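You operate a simulated robot arm through the tools that you are given. There is no shell and no other tool. Be economical: measure what you need, move in short steps, check, and stop when the job is done.

You run a simulated robot arm. Do the job below in one go: nothing can be reset, and whatever is moved stays where it is left.

## Task
Stopper the tub and run it to the 5 litre line from the tap that the card names.
Fine: the strainer goes on the drainer; the tap ends shut. Set down upright: strainer.

It is judged by the outcome, as a careful person would: the job done as asked, and still so three seconds after it is handed in. It fails if anything else is knocked over, pushed out of place, dropped, spilled or broken. Lids that push on must go on centred and level and be pressed home; caps that screw on are set level and turned clockwise until they are tight.

## Robot
A 6-joint arm with a two-finger parallel gripper, fixed in place. Base frame: the origin is at the foot of the arm, x ahead of it, y to its left, z up. Lengths are in m, angles in degrees, forces in N, time in s.
With the tool pointing down near the work surface it reaches from about 0.1 to 0.72 m from the base axis. Its first joint turns from -166.0 to 166.0 degrees. Payload 3.91 kg.
Tool frame: the origin (TCP) lies between the finger pads and is the grasp point; the fingertips stand 0.03 m ahead of it; z points along the fingers, y is the line along which they close. Largest opening 0.11 m; finger width 0.02, thickness 0.01; the body of the gripper, 0.048 by 0.112 m, starts 0.055 m behind the TCP.
Orientation is that of the tool frame in the base frame, as a unit quaternion [x, y, z, w]. With the fingers straight down and closing along the base's y, the tool's x points along the base's -x, its y along +y and its z along -z.

## Interface
- The arm moves only by the tool servo_tool. Its argument "deltas" is text: rows parted by semicolons, each of 7 numbers parted by spaces: the shift along the tool's x, y, z in units of 40 mm (1.0 is 40 mm), then the turn, a rotation vector about the tool's x, y, z in units of 8 degrees (1.0 is 8 degrees), then the finger opening in m, from 0 to 0.11. In form: x y z wx wy wz gripper; .... A call has 1 to 12 rows; each row shifts and turns the commanded pose from where the row before left it, along the tool's axes as they then stand. A call with a number of a shift or a turn outside -1 to 1 is refused whole. Rows are played at 5 a second. More than 0.05 m and 8.6 degrees between two rows, or a gripper value outside its range, and nothing of the call is played. Where a pose cannot be reached the arm comes as near as it can. A force on the tool above 70 N (or 10 N above the force at the start of the call, whichever is more), or a blocked arm, ends the call early, and 0.2 s more pass. Each finger travels about 0.045 m/s and halts on what it meets, pressing with about 41 N; the grip force reading is that of the motor and also rises with nothing between the fingers. The clock runs only during rows and for 0.2 s after the last one: add rows that do not move to give the fingers time. It gives the time, the measured TCP pose, the force on the tool (base axes), the opening and the grip force at its end, in the units of the frame above (readings bear some noise), with the torque about the TCP (base axes, N m) and any sound that the robot's microphone picked up.
- Cameras (640 x 400 px; columns grow to the right, rows downward): "scene" is fixed at [0.3993, -0.6511, 1.8317]; the picture's right is [1.00, -0.05, 0.00], its down [-0.03, -0.69, -0.72] and it looks along [0.03, 0.72, -0.69] (base axes); focal length 366 px, centre (320, 200). "wrist" rides on the gripper at [0.071, 0.022, -0.107] in the tool frame; the picture's right is [-0.29, 0.96, 0.00], its down [-0.76, -0.23, -0.61] and it looks along [-0.58, -0.18, 0.79] (tool axes); focal length 243 px, centre (320, 200). There is no depth. A picture from a camera that has moved, and an enlarged one, comes with that camera's place and axes in the base frame and with its lens. The place of the scene camera against the robot may be out by one fixed shift of up to 0.012 m in any direction.
- capture(camera): a new picture of that camera. It takes no simulated time.
- move_column(by): slides the trunk up (or, below 0, down) by that many m; the arm rides with it, the base frame stays. It gives what a move gives, with no picture.
- close_up(camera, box): a new picture of the part [left, top, right, bottom] of that camera's present view, enlarged. It takes no simulated time.
- finish_job(): hands the job in; it is judged then, once.

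Go step by step. Nothing tells you positions but the pictures and the camera data: compare them with the known pose of the tool, close in by small moves and look again before you grip or let go. The budget is 120 turns and 68 pictures, counting those below and the enlarged ones. Unless the task says otherwise, let go and move clear before handing in, and close with one line.

The tools are called as a command line: name --argument value ..., lists and objects as JSON in quotes. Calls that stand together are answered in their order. servo_tool: Moves the arm, as the interface text tells. Its arguments: {"type":"object","properties":{"deltas":{"type":"string"}},"required":["deltas"]} The other tools are called the same way: move_column (by) slides the trunk up or down; capture (camera) takes a picture; close_up (camera, box) takes an enlarged picture of a part of a camera's view; finish_job () hands the job in.

At the start:

```text
time: 0.0
eef_pos: [0.2053, 0.3155, 1.27]
ee_rot: [0.0, 1.0, 0.0, -0.001]
ft_force: [0.9, 0.5, 0.0]
ft_torque: [-0.01, -0.02, 0.02]
finger_gap: 0.1104
grasp_force: 0.0
trunk travel left (down, up): [-0.525, 0.065]
```

scene: 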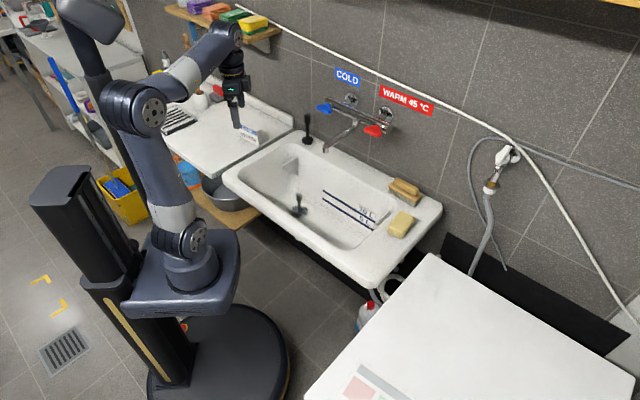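
wrist: 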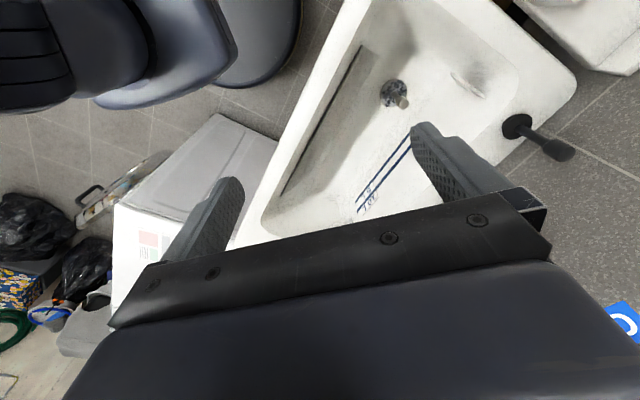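

I see a sink with two wall taps (blue left, red right), a drainer on the left with a card, and strainer and stopper-like pieces in and by the tub. I'll look closer at each.

close_up --camera "scene" --box '[220, 100, 320, 162]'

close_up --camera "scene" --box '[260, 60, 450, 179]'

close_up --camera "scene" --box '[220, 140, 440, 278]'

```text
6.40 times, centred on (270, 131) of scene
camera zoom: at [0.3993, -0.6511, 1.8317], right [1.0, -0.05, 0.0], down [-0.03, -0.69, -0.72], along [0.03, 0.72, -0.69], focal length 2341 px, centre (640, 642)
```

zoom: 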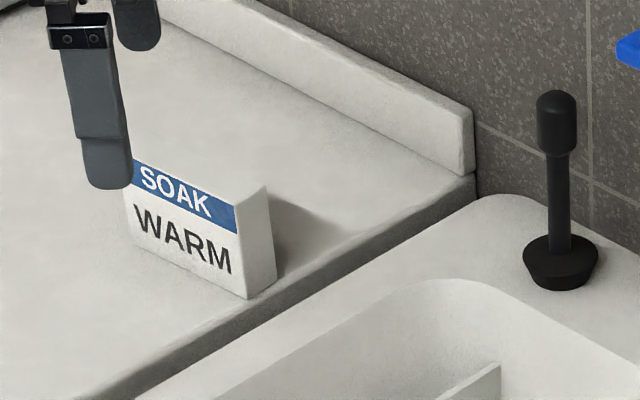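

```text
3.36 times, centred on (355, 120) of scene
camera zoom: at [0.3993, -0.6511, 1.8317], right [1.0, -0.05, 0.0], down [-0.03, -0.69, -0.72], along [0.03, 0.72, -0.69], focal length 1230 px, centre (202, 471)
```

zoom: 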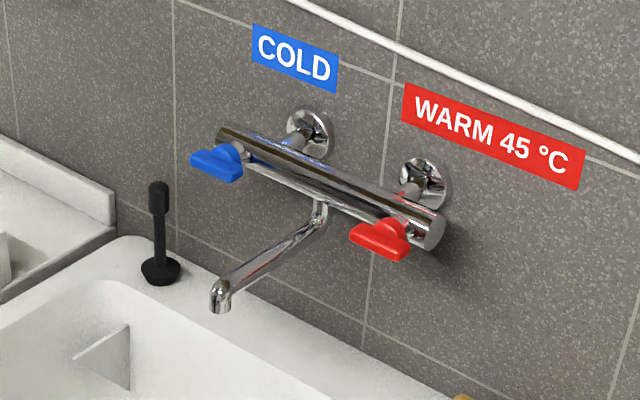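

```text
2.90 times, centred on (330, 209) of scene
camera zoom: at [0.3993, -0.6511, 1.8317], right [1.0, -0.05, 0.0], down [-0.03, -0.69, -0.72], along [0.03, 0.72, -0.69], focal length 1060 px, centre (291, 174)
```

zoom: 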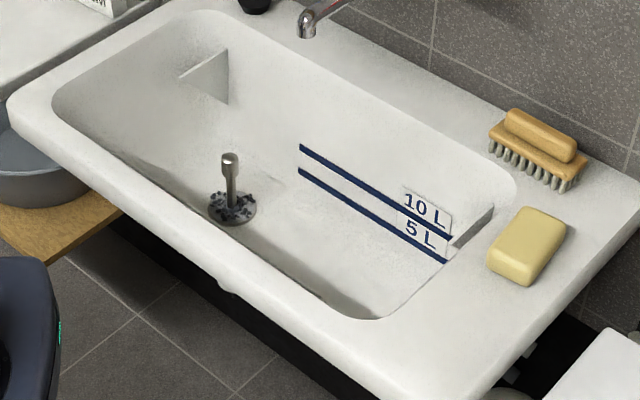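

The card says WARM, so that is the red lever. From the two views I put the rim at z≈0.935, the strainer knob near (0.35, 0.475, 0.80) and the stopper near (0.40, 0.64, 0.94); the sink sits at about 45° to the base. I'll turn the tool to match the sink and go above the strainer.

servo_tool --deltas "0 0 0 0 0 0.92 0.11;0 0 0 0 0 0.92 0.11;0 0 0 0 0 0.92 0.11;0 0 0 0 0 0.92 0.11;0 0 0 0 0 0.92 0.11;0 0 0 0 0 0.9 0.11;0 0.9 0 0 0 0 0.11;0 0.9 0 0 0 0 0.11;0 0.9 0 0 0 0 0.11;0 0.9 0 0 0 0 0.11;0 0.9 0 0 0 0 0.11;0 0.9 0 0 0 0 0.11"

capture --camera "wrist"

capture --camera "scene"

```text
time: 2.6
eef_pos: [0.3547, 0.4705, 1.267]
ee_rot: [0.374, 0.927, -0.001, -0.001]
ft_force: [-0.4, 0.1, -0.4]
ft_torque: [0.0, 0.0, -0.01]
finger_gap: 0.1099
grasp_force: 0.2
trunk travel left (down, up): [-0.525, 0.065]
```

```text
62 pictures are left
camera wrist: at [0.3193, 0.5358, 1.3744], right [0.87, 0.49, 0.0], down [0.39, -0.69, 0.61], along [0.3, -0.53, -0.79], focal length 243 px, centre (320, 200)
```

wrist: 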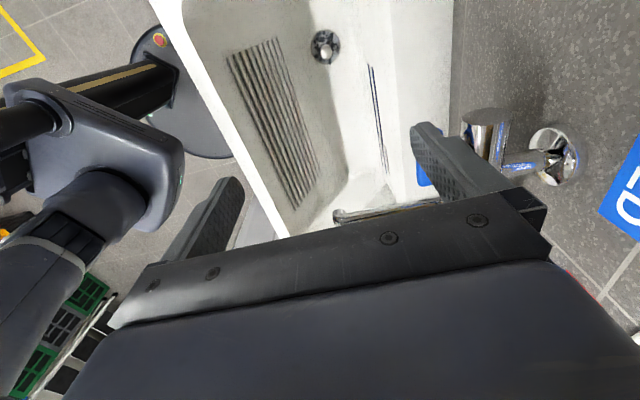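

```text
61 pictures are left
```

scene: 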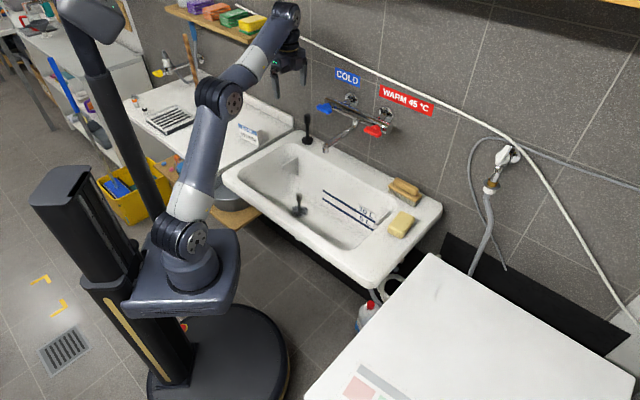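

The strainer shows near the top of the wrist view. I'll enlarge it and the tap to fix their places.

close_up --camera "wrist" --box '[285, 10, 365, 60]'

close_up --camera "wrist" --box '[320, 90, 640, 290]'

```text
8.00 times, centred on (325, 35) of wrist
camera zoom: at [0.3193, 0.5358, 1.3744], right [0.87, 0.49, 0.0], down [0.39, -0.69, 0.61], along [0.3, -0.53, -0.79], focal length 1941 px, centre (280, 1520)
```

zoom: 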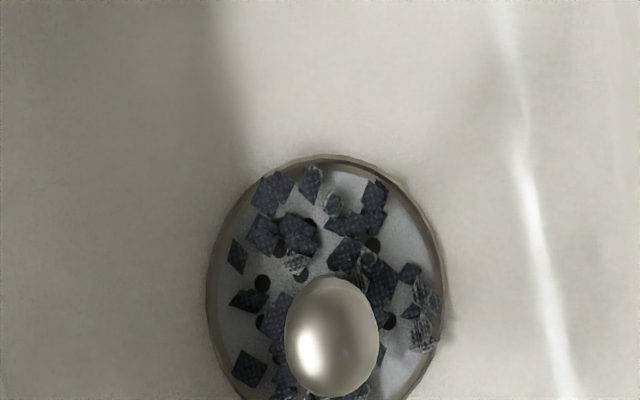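

```text
2.00 times, centred on (480, 190) of wrist
camera zoom: at [0.3193, 0.5358, 1.3744], right [0.87, 0.49, 0.0], down [0.39, -0.69, 0.61], along [0.3, -0.53, -0.79], focal length 485 px, centre (0, 220)
```

zoom: 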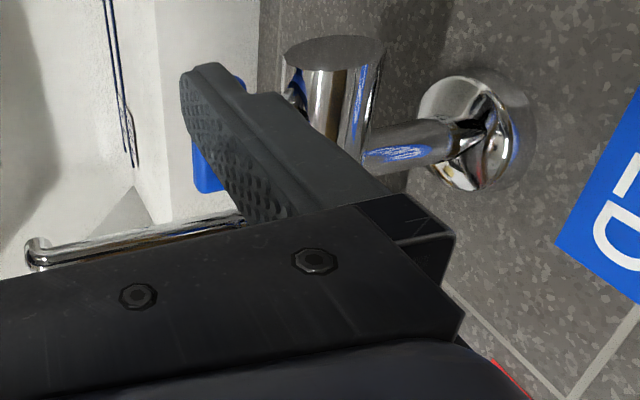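

Wrist view puts the knob at about (0.361, 0.487), with the spout well clear at about (0.46, 0.34, 1.11). I'll centre and come down to just above rim height, then look.

servo_tool --deltas "0.19 0.38 0.3 0 0 0 0.11;0 0 1 0 0 0 0.11;0 0 1 0 0 0 0.11;0 0 1 0 0 0 0.11;0 0 1 0 0 0 0.11;0 0 1 0 0 0 0.11;0 0 1 0 0 0 0.11;0 0 1 0 0 0 0.08;0 0 0.5 0 0 0 0.07"

capture --camera "wrist"

capture --camera "scene"

```text
time: 4.6
eef_pos: [0.3624, 0.4858, 0.9532]
ee_rot: [0.375, 0.927, 0.0, 0.001]
ft_force: [0.4, -0.1, -0.1]
ft_torque: [-0.02, 0.02, 0.01]
finger_gap: 0.0699
grasp_force: 0.1
trunk travel left (down, up): [-0.525, 0.065]
```

```text
58 pictures are left
camera wrist: at [0.3272, 0.551, 1.0616], right [0.87, 0.49, 0.0], down [0.39, -0.69, 0.61], along [0.3, -0.53, -0.79], focal length 243 px, centre (320, 200)
```

wrist: 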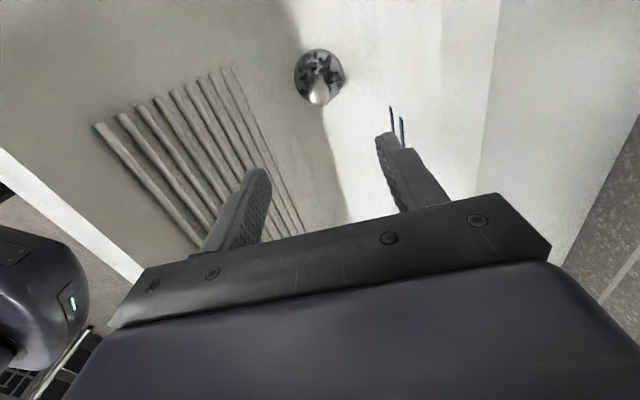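

```text
57 pictures are left
```

scene: 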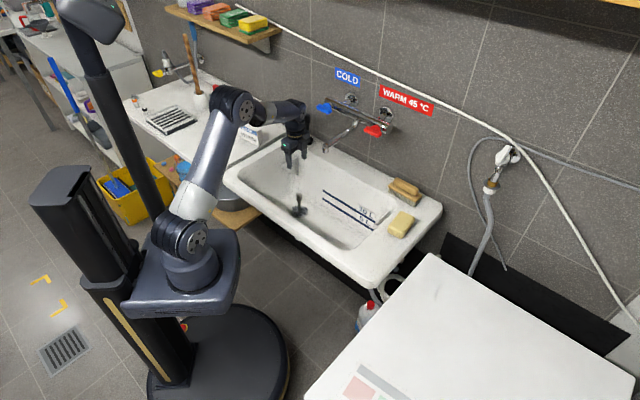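

The knob lines up under the TCP. I'll go down to knob height and close.

servo_tool --deltas "0 0 0.8 0 0 0 0.07;0 0 0.8 0 0 0 0.07;0 0 0.8 0 0 0 0.07;0 0 0.8 0 0 0 0.07;0 0 0.6 0 0 0 0.07;0 0 0.5 0 0 0 0.07"

capture --camera "wrist"

close_up --camera "scene" --box '[250, 90, 370, 240]'

```text
time: 6.0
eef_pos: [0.3618, 0.4846, 0.7843]
ee_rot: [0.375, 0.927, 0.0, 0.0]
ft_force: [1.2, 0.1, -0.7]
ft_torque: [-0.01, -0.01, 0.01]
finger_gap: 0.0702
grasp_force: 0.0
trunk travel left (down, up): [-0.525, 0.065]
```

```text
56 pictures are left
camera wrist: at [0.326, 0.55, 0.8924], right [0.87, 0.49, 0.0], down [0.39, -0.69, 0.61], along [0.3, -0.53, -0.79], focal length 243 px, centre (320, 200)
```

wrist: 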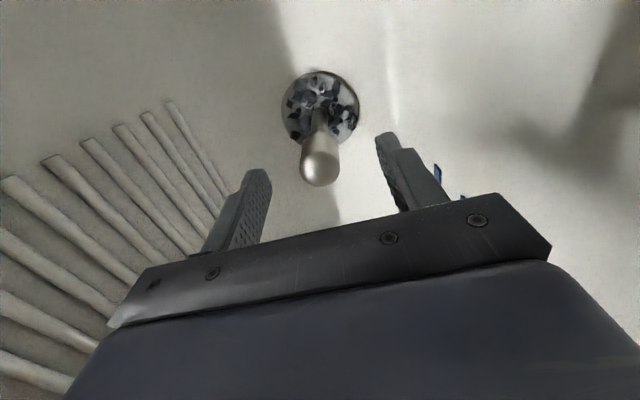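

```text
2.67 times, centred on (310, 165) of scene
camera zoom: at [0.3993, -0.6511, 1.8317], right [1.0, -0.05, 0.0], down [-0.03, -0.69, -0.72], along [0.03, 0.72, -0.69], focal length 976 px, centre (347, 293)
```

zoom: 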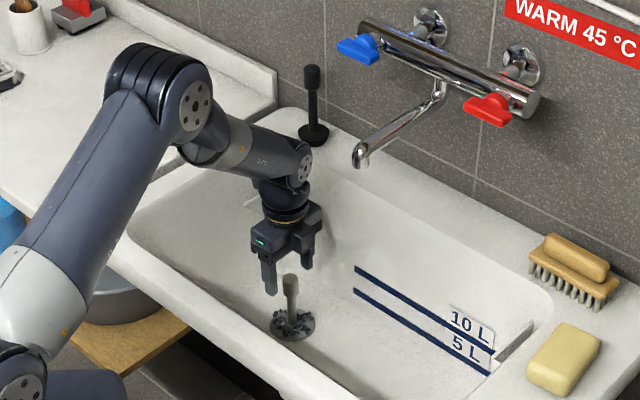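

The knob is lower than I took it to be: its top is at about 0.768 and the tub floor near 0.641. I'll go down another 38 mm and close on the knob.

servo_tool --deltas "0.05 0.03 0.5 0 0 0 0.07;0 0 0.45 0 0 0 0.07;0 0 0 0 0 0 0.07;0 0 0 0 0 0 0;0 0 0 0 0 0 0;0 0 0 0 0 0 0;0 0 0 0 0 0 0;0 0 0 0 0 0 0"

capture --camera "wrist"

```text
time: 7.8
eef_pos: [0.3581, 0.4868, 0.7477]
ee_rot: [0.375, 0.927, -0.002, -0.001]
ft_force: [-12.8, -11.7, 2.2]
ft_torque: [-0.48, 0.45, -0.08]
finger_gap: 0.0249
grasp_force: 41.3
trunk travel left (down, up): [-0.525, 0.065]
```

```text
54 pictures are left
camera wrist: at [0.3236, 0.5525, 0.8542], right [0.87, 0.49, 0.0], down [0.39, -0.69, 0.61], along [0.29, -0.53, -0.79], focal length 243 px, centre (320, 200)
```

wrist: 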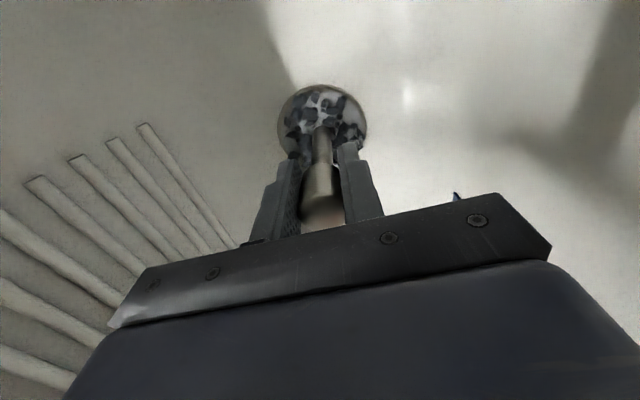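

It is held, with a sideways load of about 17 N toward the front. I'll ease that off by 2 mm and lift straight up slowly at first.

servo_tool --deltas "0 -0.05 0 0 0 0 0;0 0 -0.2 0 0 0 0;0 0 -0.3 0 0 0 0;0 0 -0.5 0 0 0 0;0 0 -0.8 0 0 0 0;0 0 -1 0 0 0 0;0 0 -1 0 0 0 0;0 0 -1 0 0 0 0"

capture --camera "wrist"

```text
time: 9.6
eef_pos: [0.3592, 0.4889, 0.9414]
ee_rot: [0.375, 0.927, 0.0, -0.001]
ft_force: [0.5, 0.0, -0.1]
ft_torque: [-0.01, 0.01, 0.0]
finger_gap: 0.0247
grasp_force: 40.5
trunk travel left (down, up): [-0.525, 0.065]
```

```text
53 pictures are left
camera wrist: at [0.324, 0.5522, 1.0481], right [0.87, 0.49, 0.0], down [0.39, -0.69, 0.61], along [0.3, -0.53, -0.79], focal length 243 px, centre (320, 200)
```

wrist: 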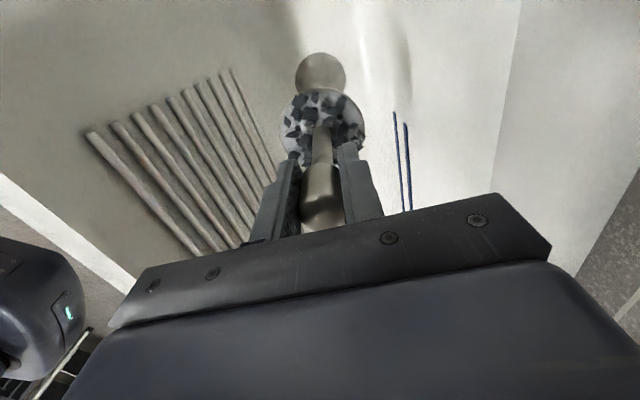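

The strainer is up and still carries its scraps, with the drain hole at (0.361, 0.488). I'll raise it and carry it over the free part of the drainer, near (0.02, 0.62).

servo_tool --deltas "0 0 -1 0 0 0 0;0 0 -1 0 0 0 0;0 0 -1 0 0 0 0;0.93 -0.39 -0.25 0 0 0 0;0.93 -0.39 -0.25 0 0 0 0;0.93 -0.39 -0.25 0 0 0 0;0.93 -0.39 -0.25 0 0 0 0;0.93 -0.39 -0.25 0 0 0 0;0.93 -0.39 -0.25 0 0 0 0;0.93 -0.39 -0.25 0 0 0 0;0.93 -0.39 -0.25 0 0 0 0;0.93 -0.39 -0.25 0 0 0 0"

capture --camera "wrist"

capture --camera "scene"

```text
time: 12.2
eef_pos: [0.0215, 0.6207, 1.1508]
ee_rot: [0.375, 0.927, 0.001, -0.001]
ft_force: [-0.7, -0.5, -1.5]
ft_torque: [-0.03, 0.0, 0.0]
finger_gap: 0.0246
grasp_force: 40.3
trunk travel left (down, up): [-0.525, 0.065]
```

```text
52 pictures are left
camera wrist: at [-0.0148, 0.6867, 1.2578], right [0.87, 0.49, 0.0], down [0.39, -0.69, 0.61], along [0.3, -0.53, -0.79], focal length 243 px, centre (320, 200)
```

wrist: 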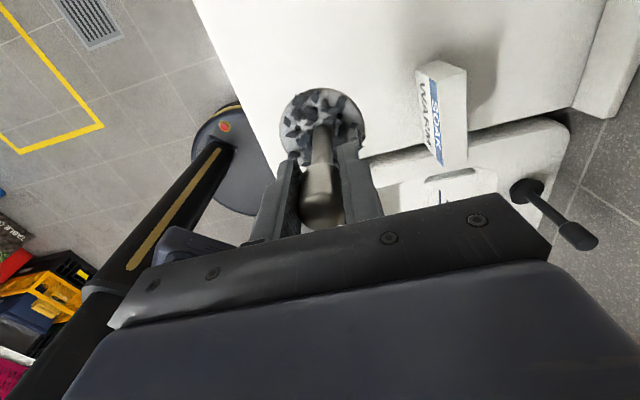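

```text
51 pictures are left
```

scene: 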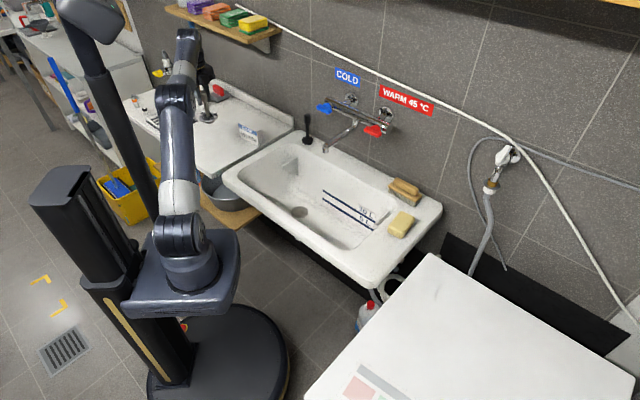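

The strainer hangs over clear drainer, about 10 cm in from the front edge, with the drainer surface at z≈0.94. I'll lower it to just above.

servo_tool --deltas "0 0 0.8 0 0 0 0;0 0 0.7 0 0 0 0;0 0 0.5 0 0 0 0;0 0 0.2 0 0 0 0"

capture --camera "wrist"

close_up --camera "scene" --box '[140, 70, 300, 200]'

```text
time: 13.2
eef_pos: [0.0222, 0.6208, 1.0632]
ee_rot: [0.375, 0.927, 0.0, 0.0]
ft_force: [0.2, -0.6, 0.1]
ft_torque: [0.01, 0.0, -0.03]
finger_gap: 0.0248
grasp_force: 40.8
trunk travel left (down, up): [-0.525, 0.065]
```

```text
50 pictures are left
camera wrist: at [-0.0144, 0.6859, 1.1695], right [0.87, 0.49, 0.0], down [0.39, -0.69, 0.61], along [0.3, -0.53, -0.79], focal length 243 px, centre (320, 200)
```

wrist: 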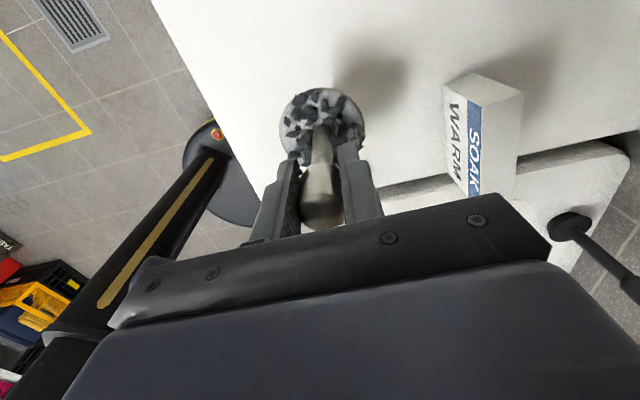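

```text
3.08 times, centred on (220, 135) of scene
camera zoom: at [0.3993, -0.6511, 1.8317], right [1.0, -0.05, 0.0], down [-0.03, -0.69, -0.72], along [0.03, 0.72, -0.69], focal length 1126 px, centre (628, 400)
```

zoom: 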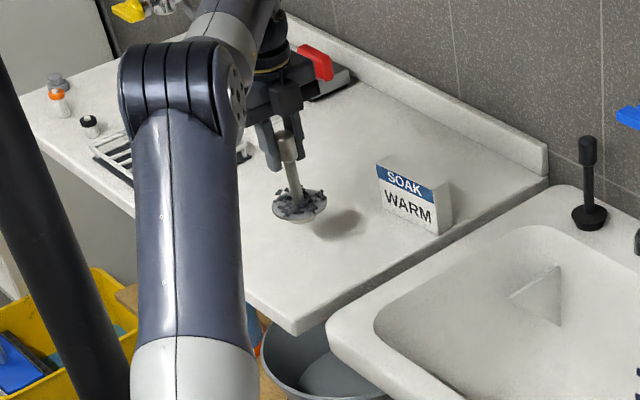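

There is still a small gap, seen by the offset shadow. I'll feel down in small steps.

servo_tool --deltas "0 0 0.15 0 0 0 0;0 0 0.15 0 0 0 0;0 0 0 0 0 0 0"

close_up --camera "wrist" --box '[240, 40, 440, 165]'

```text
time: 14.0
eef_pos: [0.02, 0.6208, 1.0504]
ee_rot: [0.374, 0.927, 0.0, -0.001]
ft_force: [0.1, 0.0, -1.6]
ft_torque: [-0.01, -0.02, 0.01]
finger_gap: 0.0248
grasp_force: 41.5
trunk travel left (down, up): [-0.525, 0.065]
```

```text
3.20 times, centred on (340, 102) of wrist
camera zoom: at [-0.0151, 0.686, 1.1575], right [0.87, 0.49, 0.0], down [0.39, -0.69, 0.61], along [0.3, -0.53, -0.79], focal length 776 px, centre (256, 512)
```

zoom: 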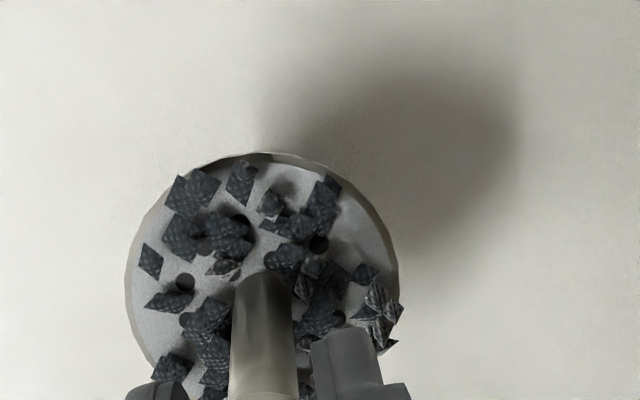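

servo_tool --deltas "0 0 0.15 0 0 0 0;0 0 0.15 0 0 0 0;0 0 0 0 0 0 0"

close_up --camera "wrist" --box '[240, 40, 440, 165]'

```text
time: 14.8
eef_pos: [0.0203, 0.6212, 1.038]
ee_rot: [0.375, 0.927, 0.001, 0.0]
ft_force: [-0.9, 0.9, -0.3]
ft_torque: [-0.03, -0.01, -0.03]
finger_gap: 0.0249
grasp_force: 40.4
trunk travel left (down, up): [-0.525, 0.065]
```

```text
3.20 times, centred on (340, 102) of wrist
camera zoom: at [-0.0152, 0.6859, 1.1453], right [0.87, 0.49, 0.0], down [0.39, -0.69, 0.61], along [0.3, -0.53, -0.79], focal length 776 px, centre (256, 512)
```

zoom: 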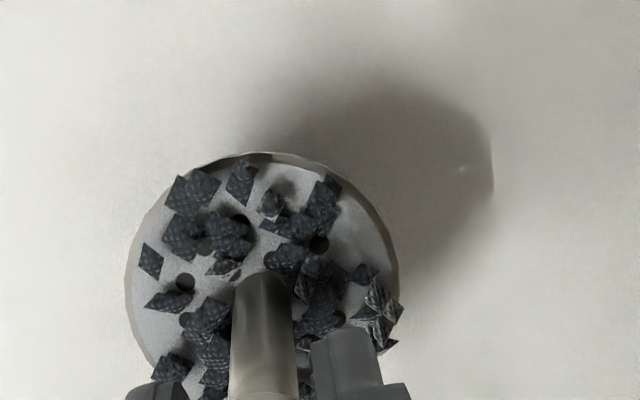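

servo_tool --deltas "0 0 0.2 0 0 0 0;0 0 0.2 0 0 0 0;0 0 0.1 0 0 0 0;0 0 0 0 0 0 0"

close_up --camera "wrist" --box '[240, 40, 440, 165]'

```text
time: 15.8
eef_pos: [0.0212, 0.6198, 1.0171]
ee_rot: [0.375, 0.927, 0.001, 0.0]
ft_force: [-0.2, 0.1, -0.9]
ft_torque: [-0.02, -0.01, -0.03]
finger_gap: 0.0252
grasp_force: 41.4
trunk travel left (down, up): [-0.525, 0.065]
```

```text
3.20 times, centred on (340, 102) of wrist
camera zoom: at [-0.0148, 0.6848, 1.1245], right [0.87, 0.49, 0.0], down [0.39, -0.69, 0.61], along [0.3, -0.53, -0.79], focal length 776 px, centre (256, 512)
```

zoom: 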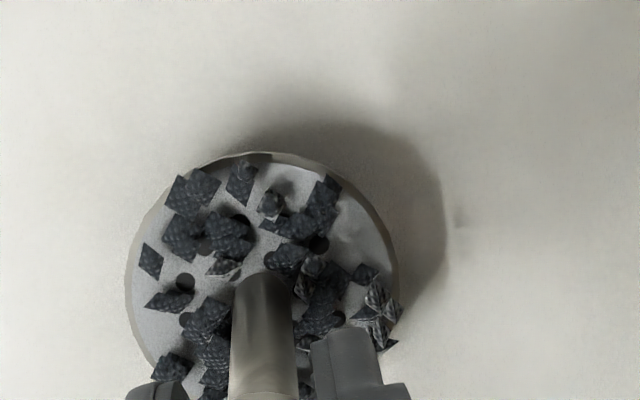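

servo_tool --deltas "0 0 0.2 0 0 0 0;0 0 0.1 0 0 0 0;0 0 0 0 0 0 0"

servo_tool --deltas "0 0 0.1 0 0 0 0;0 0 0 0 0 0 0"

close_up --camera "wrist" --box '[240, 40, 440, 165]'

```text
time: 16.6
eef_pos: [0.0202, 0.6201, 1.0146]
ee_rot: [0.374, 0.927, 0.007, -0.004]
ft_force: [-2.7, -0.7, 52.4]
ft_torque: [-0.68, 0.3, -0.01]
finger_gap: 0.0249
grasp_force: 40.7
trunk travel left (down, up): [-0.525, 0.065]
```

```text
time: 17.2
eef_pos: [0.0204, 0.6212, 1.015]
ee_rot: [0.374, 0.927, 0.012, -0.005]
ft_force: [-2.1, -3.3, 21.7]
ft_torque: [-0.65, -0.01, -0.02]
finger_gap: 0.0248
grasp_force: 40.9
trunk travel left (down, up): [-0.525, 0.065]
stopped in row 2: the force on the tool passed its limit (the readings are from after the stop); the commanded pose is now the measured one
```

```text
3.20 times, centred on (340, 102) of wrist
camera zoom: at [-0.0146, 0.6844, 1.1236], right [0.87, 0.49, 0.01], down [0.39, -0.71, 0.59], along [0.29, -0.51, -0.81], focal length 776 px, centre (256, 512)
```

zoom: 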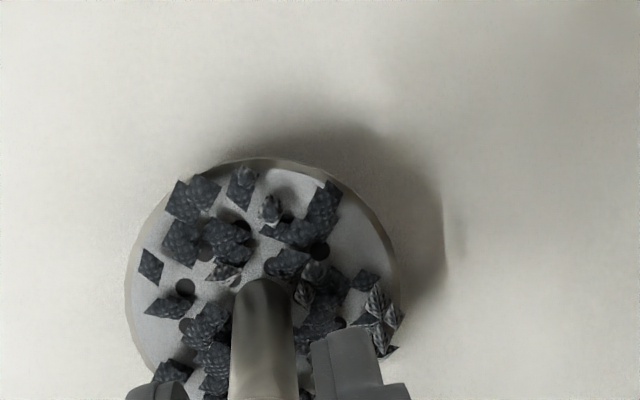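

It touched at TCP z≈1.015, as the strainer has a plug under its plate, and the tool tilted about 1.5°. I'll back off 2 mm and level it.

servo_tool --deltas "0 0 -0.06 0.13 -0.13 0 0;0 0 0 0 0 0 0;0 0 0 0 0 0 0"

close_up --camera "scene" --box '[185, 90, 265, 150]'

```text
time: 18.0
eef_pos: [0.021, 0.6232, 1.0142]
ee_rot: [0.376, 0.927, -0.002, 0.001]
ft_force: [0.2, 9.1, 22.6]
ft_torque: [1.09, 0.01, -0.02]
finger_gap: 0.0244
grasp_force: 41.0
trunk travel left (down, up): [-0.525, 0.065]
```

```text
6.67 times, centred on (225, 120) of scene
camera zoom: at [0.3993, -0.6511, 1.8317], right [1.0, -0.05, 0.0], down [-0.03, -0.69, -0.72], along [0.03, 0.72, -0.69], focal length 2439 px, centre (953, 733)
```

zoom: 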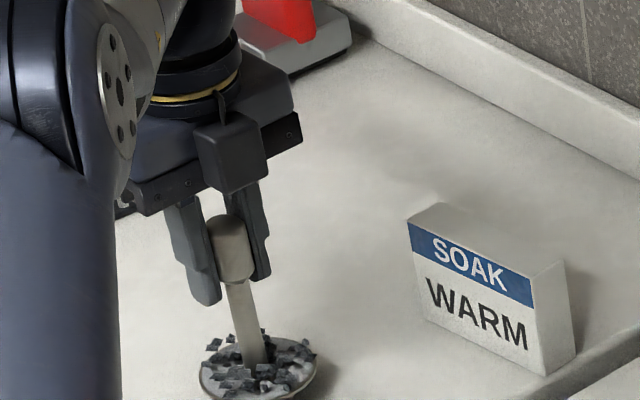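

It is near upright and still pressing at 22 N. I'll lift a hair to take the load off, then read again.

servo_tool --deltas "0 0 -0.04 0 0 0 0;0 0 0 0 0 0 0;0 0 0 0 0 0 0"

close_up --camera "wrist" --box '[240, 40, 440, 165]'

```text
time: 18.8
eef_pos: [0.0208, 0.6223, 1.0159]
ee_rot: [0.375, 0.927, -0.005, 0.0]
ft_force: [1.7, 5.1, 15.0]
ft_torque: [0.71, -0.2, -0.05]
finger_gap: 0.0249
grasp_force: 40.8
trunk travel left (down, up): [-0.525, 0.065]
```

```text
3.20 times, centred on (340, 102) of wrist
camera zoom: at [-0.0145, 0.6882, 1.1212], right [0.87, 0.49, 0.0], down [0.39, -0.69, 0.61], along [0.3, -0.54, -0.79], focal length 776 px, centre (256, 512)
```

zoom: 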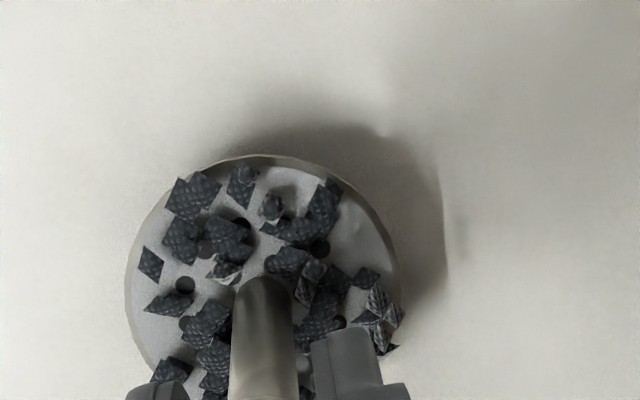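

servo_tool --deltas "0 0 -0.04 0 0 0 0;0 0 0 0 0 0 0;0 0 0 0 0 0 0"

```text
time: 19.6
eef_pos: [0.02, 0.6231, 1.0152]
ee_rot: [0.375, 0.927, -0.006, 0.001]
ft_force: [-0.7, 0.6, -0.7]
ft_torque: [-0.01, -0.01, 0.0]
finger_gap: 0.0248
grasp_force: 40.7
trunk travel left (down, up): [-0.525, 0.065]
```

The load is now zero, so it is right at contact. I'll ease down 0.6 mm and open slowly.

servo_tool --deltas "0 0 0.015 0 0 0 0;0 0 0 0 0 0 0.028;0 0 0 0 0 0 0.032;0 0 0 0 0 0 0.04;0 0 0 0 0 0 0.055;0 0 0 0 0 0 0.07;0 0 0 0 0 0 0.07"

capture --camera "wrist"

close_up --camera "scene" --box '[185, 90, 265, 150]'

```text
time: 21.2
eef_pos: [0.0223, 0.6236, 1.0166]
ee_rot: [0.374, 0.927, -0.004, 0.002]
ft_force: [0.2, 0.8, -0.6]
ft_torque: [0.02, -0.01, -0.01]
finger_gap: 0.0701
grasp_force: 0.0
trunk travel left (down, up): [-0.525, 0.065]
```

```text
42 pictures are left
camera wrist: at [-0.0139, 0.6892, 1.123], right [0.87, 0.49, 0.0], down [0.39, -0.69, 0.61], along [0.3, -0.54, -0.79], focal length 243 px, centre (320, 200)
```

wrist: 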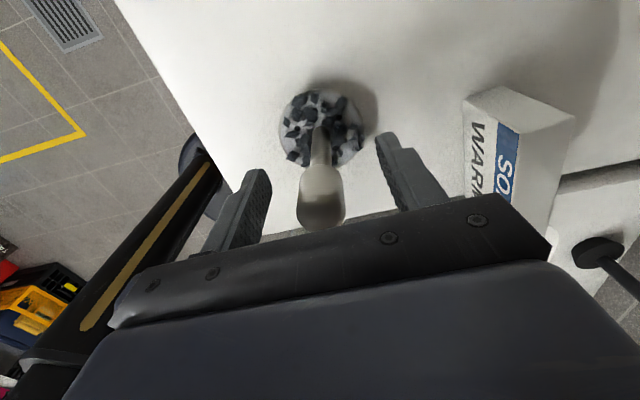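

```text
6.67 times, centred on (225, 120) of scene
camera zoom: at [0.3993, -0.6511, 1.8317], right [1.0, -0.05, 0.0], down [-0.03, -0.69, -0.72], along [0.03, 0.72, -0.69], focal length 2439 px, centre (953, 733)
```

zoom: 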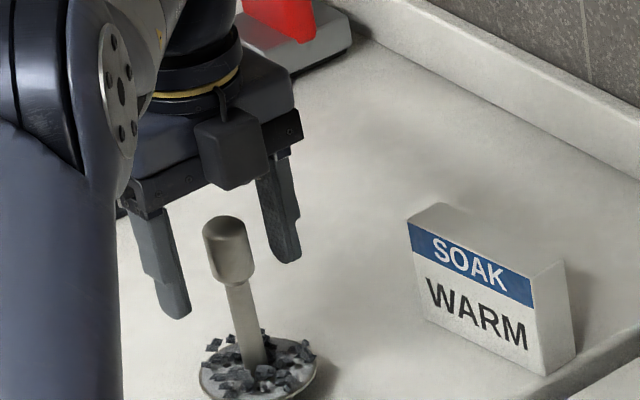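

The strainer stands upright and free on the drainer. I'll raise straight up and turn the tool so that the fingers close along the wall, facing outward.

servo_tool --deltas "0 0 -0.6 0 0 0 0.07;0 0 -0.9 0 0 0 0.07;0 0 -1 0 0 0 0.07;0 0 -1 0 0 0 0.07;0 0 -1 0 0 -0.9 0.07;0 0 0 0 0 -1 0.07;0 0 0 0 0 -1 0.07;0 0 0 0 0 -1 0.07;0 0 0 0 0 -1 0.07;0 0 0 0 0 -1 0.07;0 0 0 0 0 -1 0.07;0 0 0 0 0 -1 0.07"

servo_tool --deltas "0 0 0 0 0 -1 0.07;0 0 0 0 0 -1 0.07;0 0 0 0 0 -1 0.07;0 0 0 0 0 -0.35 0.07"

capture --camera "wrist"

capture --camera "scene"

```text
time: 23.8
eef_pos: [0.0217, 0.6261, 1.1879]
ee_rot: [-0.168, 0.986, -0.001, 0.0]
ft_force: [-0.2, 0.6, 0.7]
ft_torque: [-0.03, 0.01, 0.02]
finger_gap: 0.0698
grasp_force: 0.1
out of reach, approached as far as the arm can: row 5, 9
trunk travel left (down, up): [-0.525, 0.065]
```

```text
time: 24.8
eef_pos: [0.0215, 0.6245, 1.1891]
ee_rot: [-0.392, 0.92, 0.0, 0.0]
ft_force: [0.9, -0.3, 0.7]
ft_torque: [0.0, 0.0, 0.0]
finger_gap: 0.07
grasp_force: 0.0
trunk travel left (down, up): [-0.525, 0.065]
```

```text
40 pictures are left
camera wrist: at [-0.0433, 0.5886, 1.2968], right [-0.49, 0.87, 0.0], down [0.69, 0.39, 0.61], along [0.53, 0.3, -0.79], focal length 243 px, centre (320, 200)
```

wrist: 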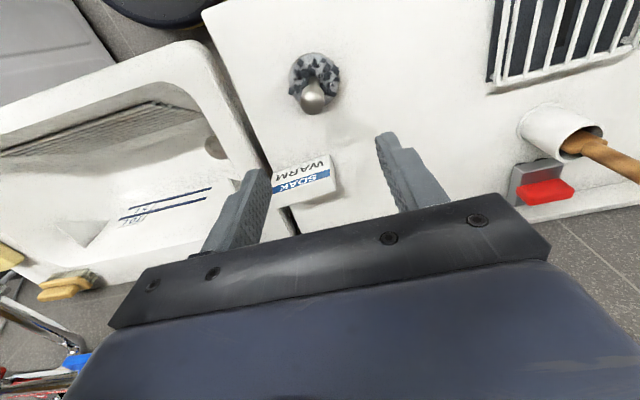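

```text
39 pictures are left
```

scene: 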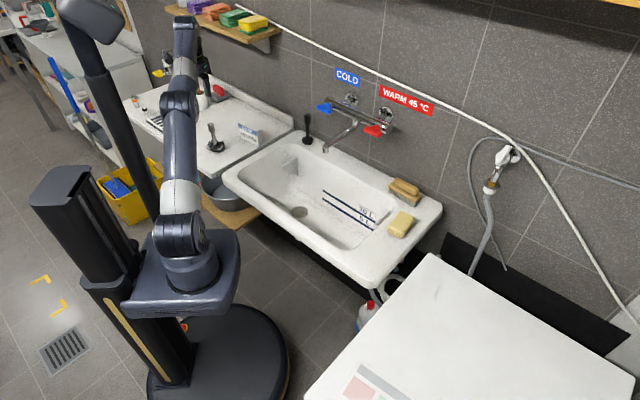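

The strainer stands fine. The stopper, near (0.40, 0.65), is out at the edge of vertical reach, so I'll raise the trunk, tilt the tool 25° outward and approach it that way.

move_column --by 0.06

servo_tool --deltas "0 0 0 0 -0.78 0 0.07;0 0 0 0 -0.78 0 0.07;0 0 0 0 -0.78 0 0.07;0 0 0 0 -0.785 0 0.07;-0.32 -0.86 0.49 0 0 0 0.07;-0.32 -0.86 0.49 0 0 0 0.07;-0.32 -0.86 0.49 0 0 0 0.07;-0.32 -0.86 0.49 0 0 0 0.07;-0.32 -0.86 0.49 0 0 0 0.07;-0.32 -0.86 0.49 0 0 0 0.07;-0.32 -0.86 0.49 0 0 0 0.07;-0.32 -0.86 0.49 0 0 0 0.07"

capture --camera "wrist"

capture --camera "scene"

```text
time: 25.8
eef_pos: [0.0218, 0.6259, 1.2499]
ee_rot: [-0.391, 0.921, 0.0, -0.001]
ft_force: [-0.9, 0.2, -0.4]
ft_torque: [-0.05, 0.02, -0.01]
finger_gap: 0.0699
grasp_force: 0.0
trunk travel left (down, up): [-0.585, 0.005]
```

```text
time: 28.4
eef_pos: [0.3291, 0.5502, 1.1533]
ee_rot: [-0.381, 0.899, 0.084, 0.198]
ft_force: [-0.2, 0.8, -0.4]
ft_torque: [0.04, -0.02, 0.02]
finger_gap: 0.07
grasp_force: 0.1
trunk travel left (down, up): [-0.585, 0.005]
```

```text
38 pictures are left
camera wrist: at [0.2376, 0.4868, 1.2201], right [-0.51, 0.85, 0.12], down [0.47, 0.15, 0.87], along [0.73, 0.5, -0.47], focal length 243 px, centre (320, 200)
```

wrist: 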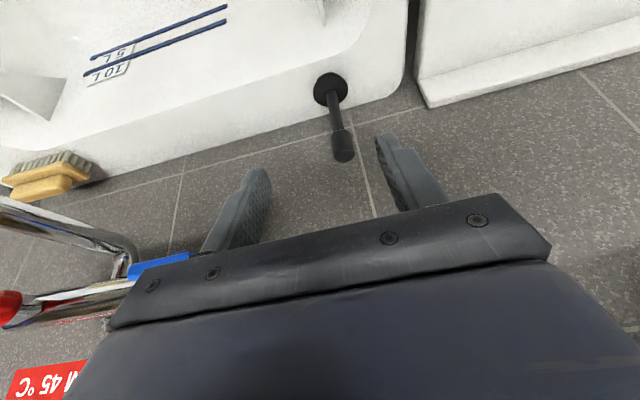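

```text
37 pictures are left
```

scene: 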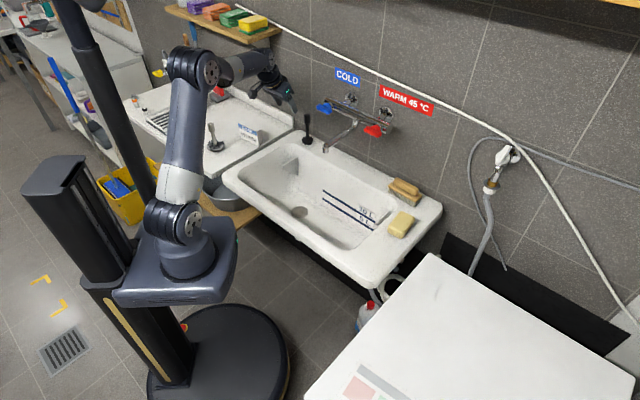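

Several views agree on the stopper at (0.412, 0.651), base z≈0.92 and top ≈1.033. I'll line up about 12 cm back along the tool axis.

servo_tool --deltas "-0.49 0.083 0.5 0 0 0 0.07;-0.49 0.083 0.5 0 0 0 0.07;-0.49 0.083 0.5 0 0 0 0.07;0 0 0 0 0 0 0.07"

capture --camera "wrist"

```text
time: 29.4
eef_pos: [0.3772, 0.6123, 1.1188]
ee_rot: [-0.382, 0.899, 0.084, 0.199]
ft_force: [-1.1, 0.3, -0.2]
ft_torque: [0.01, 0.01, -0.01]
finger_gap: 0.0699
grasp_force: 0.0
trunk travel left (down, up): [-0.585, 0.005]
```

```text
36 pictures are left
camera wrist: at [0.2864, 0.5486, 1.1857], right [-0.51, 0.85, 0.12], down [0.47, 0.15, 0.87], along [0.73, 0.5, -0.48], focal length 243 px, centre (320, 200)
```

wrist: 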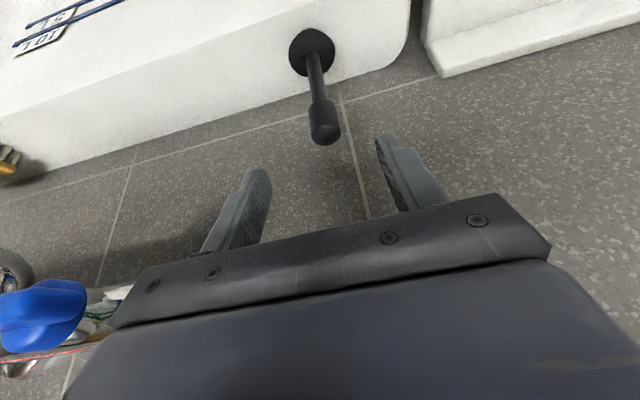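

The stopper is straight along the tool axis, about 118 mm ahead. I'll advance onto it.

servo_tool --deltas "0 0.02 0.7 0 0 0 0.07;0 0.02 0.7 0 0 0 0.07;0 0 0.6 0 0 0 0.07;0 0 0.5 0 0 0 0.07;0 0 0.46 0 0 0 0.07;0 0 0 0 0 0 0.07"

capture --camera "wrist"

```text
time: 30.8
eef_pos: [0.4121, 0.648, 1.0119]
ee_rot: [-0.381, 0.899, 0.084, 0.198]
ft_force: [0.2, 0.6, 0.2]
ft_torque: [-0.03, -0.02, 0.02]
finger_gap: 0.0701
grasp_force: 0.1
trunk travel left (down, up): [-0.585, 0.005]
```

```text
35 pictures are left
camera wrist: at [0.3214, 0.5841, 1.0792], right [-0.51, 0.85, 0.12], down [0.47, 0.15, 0.87], along [0.73, 0.5, -0.48], focal length 243 px, centre (320, 200)
```

wrist: 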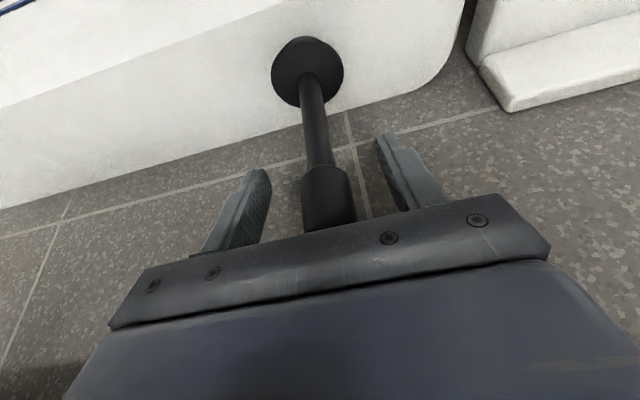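

The handle is between the fingers and nearly centred. Closing.

servo_tool --deltas "0 0 0 0 0 0 0.04;0 0 0 0 0 0 0.03;0 0 0 0 0 0 0;0 0 0 0 0 0 0;0 0 0 0 0 0 0;0 0 0 0 0 0 0;0 0 0 0 0 0 0"

capture --camera "wrist"

```text
time: 32.4
eef_pos: [0.412, 0.6486, 1.0128]
ee_rot: [-0.382, 0.899, 0.085, 0.198]
ft_force: [0.1, -0.9, 0.8]
ft_torque: [-0.01, -0.04, 0.03]
finger_gap: 0.0238
grasp_force: 40.8
trunk travel left (down, up): [-0.585, 0.005]
```

```text
34 pictures are left
camera wrist: at [0.3214, 0.5839, 1.0796], right [-0.51, 0.85, 0.12], down [0.47, 0.15, 0.87], along [0.73, 0.5, -0.47], focal length 243 px, centre (320, 200)
```

wrist: 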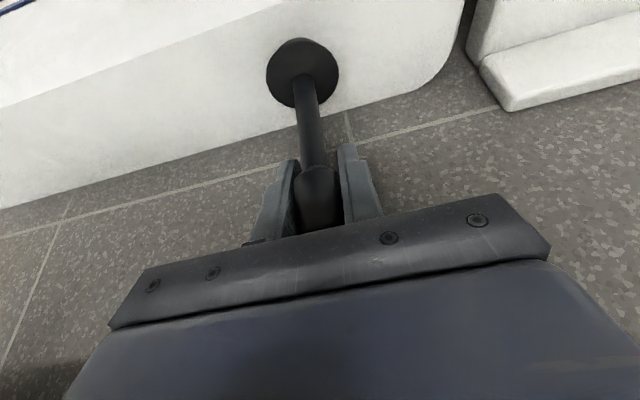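

Gripped cleanly. I'll lift straight up and carry it over the drain.

servo_tool --deltas "-0.16 0 -0.34 0 0 0 0;-0.32 0 -0.68 0 0 0 0;-0.32 0 -0.68 0 0 0 0;-0.32 0 -0.68 0 0 0 0;-0.16 0 -0.34 0 0 0 0;0.85 -0.46 -0.4 0 0 0 0;0.85 -0.46 -0.4 0 0 0 0;0.85 -0.46 -0.4 0 0 0 0;0.85 -0.46 -0.4 0 0 0 0;0 0 0 0 0 0 0"

capture --camera "wrist"

close_up --camera "scene" --box '[220, 60, 440, 280]'

```text
time: 34.6
eef_pos: [0.3635, 0.4926, 1.1346]
ee_rot: [-0.381, 0.899, 0.084, 0.198]
ft_force: [0.8, 0.4, -1.0]
ft_torque: [0.0, 0.0, -0.04]
finger_gap: 0.0242
grasp_force: 40.9
trunk travel left (down, up): [-0.585, 0.005]
```

```text
33 pictures are left
camera wrist: at [0.2723, 0.4273, 1.2021], right [-0.51, 0.85, 0.12], down [0.47, 0.15, 0.87], along [0.73, 0.5, -0.47], focal length 243 px, centre (320, 200)
```

wrist: 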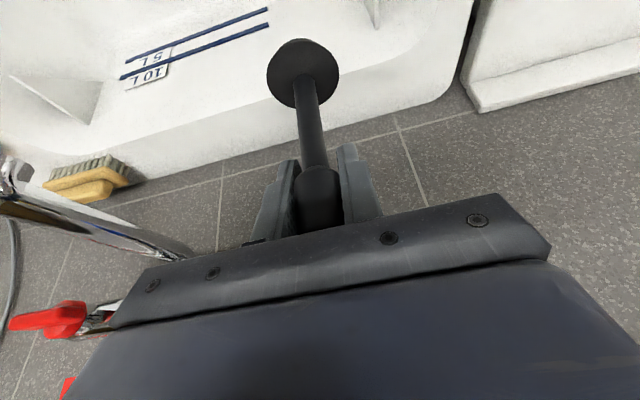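

```text
1.82 times, centred on (330, 170) of scene
camera zoom: at [0.3993, -0.6511, 1.8317], right [1.0, -0.05, 0.0], down [-0.03, -0.69, -0.72], along [0.03, 0.72, -0.69], focal length 665 px, centre (302, 254)
```

zoom: 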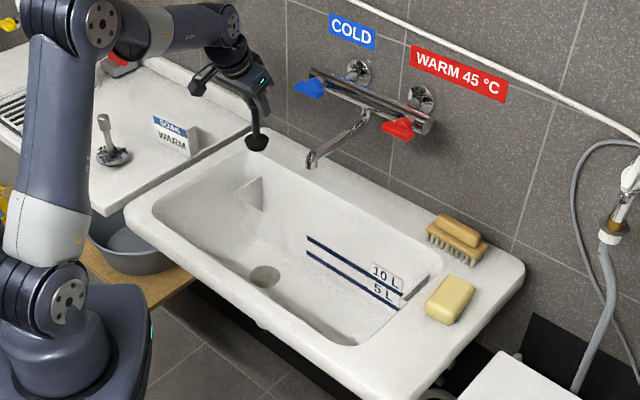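

The stopper hangs straight under the TCP. I'll lower it toward the drain at (0.360, 0.488), stopping about 6 cm above the floor.

servo_tool --deltas "0.41 0 0.84 0 0 0 0;0.41 0 0.84 0 0 0 0;0.41 0 0.84 0 0 0 0;0.41 0 0.84 0 0 0 0;0.41 0 0.84 0 0 0 0;0.41 0 0.84 0 0 0 0;0.41 0 0.84 0 0 0 0;0.41 0 0.84 0 0 0 0;0.41 0 0.84 0 0 0 0;0 0 0 0 0 0 0"

capture --camera "wrist"

close_up --camera "scene" --box '[220, 60, 440, 280]'

```text
time: 36.8
eef_pos: [0.3568, 0.4834, 0.7973]
ee_rot: [-0.381, 0.899, 0.085, 0.198]
ft_force: [-0.1, 0.5, -1.2]
ft_torque: [-0.01, 0.01, 0.02]
finger_gap: 0.0241
grasp_force: 41.1
trunk travel left (down, up): [-0.585, 0.005]
```

```text
31 pictures are left
camera wrist: at [0.2661, 0.4193, 0.8643], right [-0.51, 0.85, 0.12], down [0.47, 0.15, 0.87], along [0.73, 0.5, -0.48], focal length 243 px, centre (320, 200)
```

wrist: 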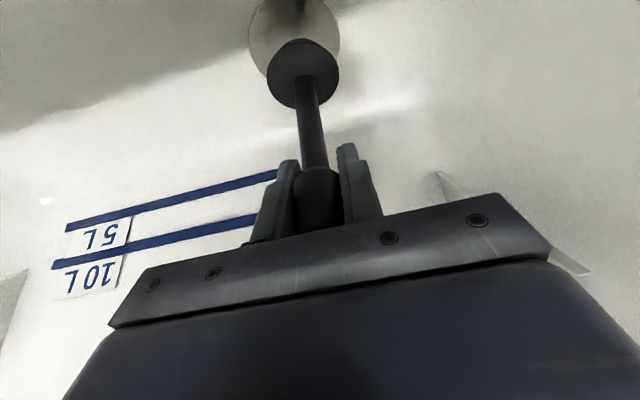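

```text
1.82 times, centred on (330, 170) of scene
camera zoom: at [0.3993, -0.6511, 1.8317], right [1.0, -0.05, 0.0], down [-0.03, -0.69, -0.72], along [0.03, 0.72, -0.69], focal length 665 px, centre (302, 254)
```

zoom: 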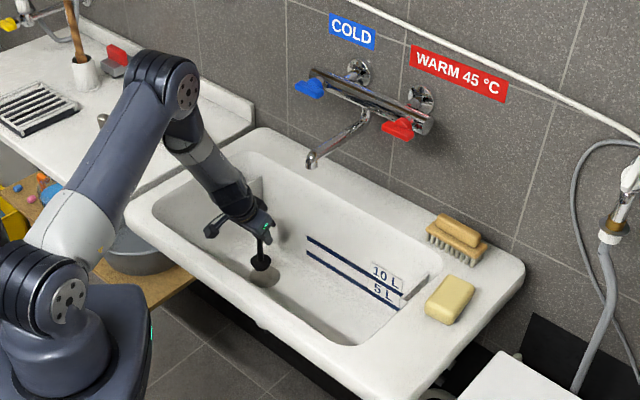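

The stopper is just above the recess. I'll zoom the scene in to compare the plug with the hole.

close_up --camera "scene" --box '[280, 180, 340, 220]'

close_up --camera "wrist" --box '[220, 0, 380, 110]'

```text
10.00 times, centred on (310, 200) of scene
camera zoom: at [0.3993, -0.6511, 1.8317], right [1.0, -0.05, 0.0], down [-0.03, -0.69, -0.72], along [0.03, 0.72, -0.69], focal length 3658 px, centre (420, 200)
```

zoom: 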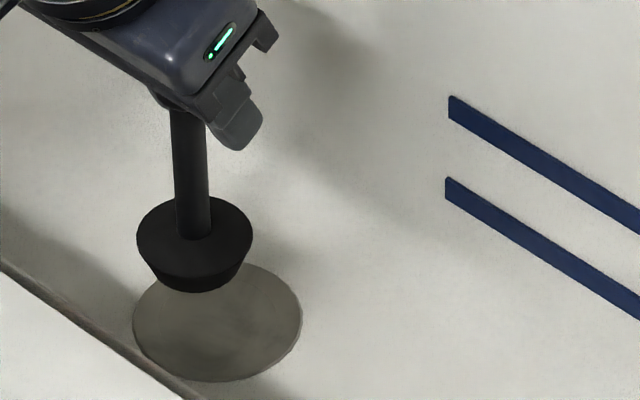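

```text
3.64 times, centred on (300, 55) of wrist
camera zoom: at [0.2661, 0.4193, 0.8643], right [-0.51, 0.85, 0.12], down [0.47, 0.15, 0.87], along [0.73, 0.5, -0.48], focal length 882 px, centre (393, 727)
```

zoom: 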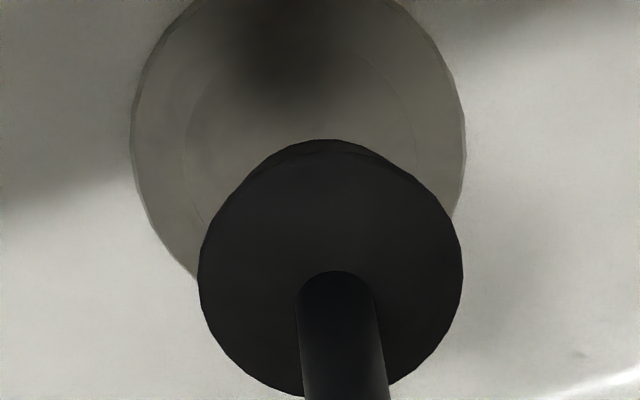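

The plug is about 7 mm short of centre, toward the front. I'll shift it and lower 30 mm, then look again.

servo_tool --deltas "0.08 0 0.38 0 0 0 0;0.08 0 0.37 0 0 0 0;0 0 0 0 0 0 0"

close_up --camera "scene" --box '[280, 180, 340, 220]'

close_up --camera "wrist" --box '[220, 0, 380, 110]'

```text
time: 37.6
eef_pos: [0.3594, 0.4892, 0.7667]
ee_rot: [-0.382, 0.899, 0.084, 0.198]
ft_force: [0.0, -0.3, -0.6]
ft_torque: [-0.01, 0.03, -0.01]
finger_gap: 0.0242
grasp_force: 41.4
trunk travel left (down, up): [-0.585, 0.005]
```

```text
10.00 times, centred on (310, 200) of scene
camera zoom: at [0.3993, -0.6511, 1.8317], right [1.0, -0.05, 0.0], down [-0.03, -0.69, -0.72], along [0.03, 0.72, -0.69], focal length 3658 px, centre (420, 200)
```

zoom: 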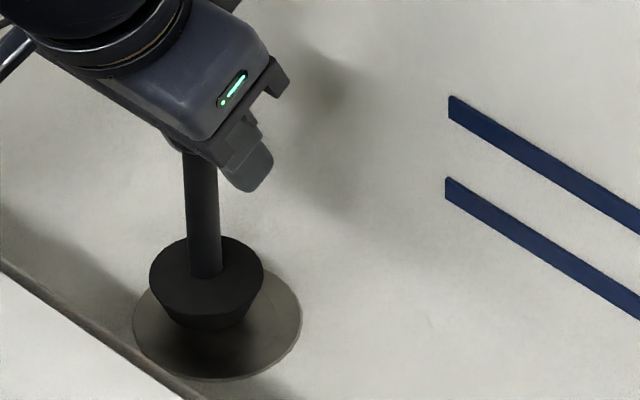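

```text
3.64 times, centred on (300, 55) of wrist
camera zoom: at [0.2699, 0.4253, 0.8342], right [-0.51, 0.85, 0.12], down [0.47, 0.15, 0.87], along [0.73, 0.5, -0.48], focal length 882 px, centre (393, 727)
```

zoom: 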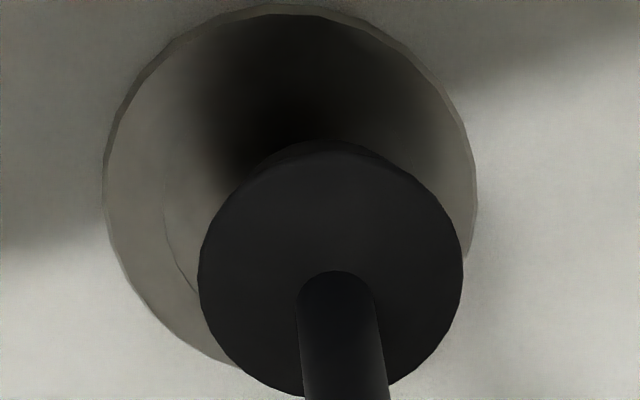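

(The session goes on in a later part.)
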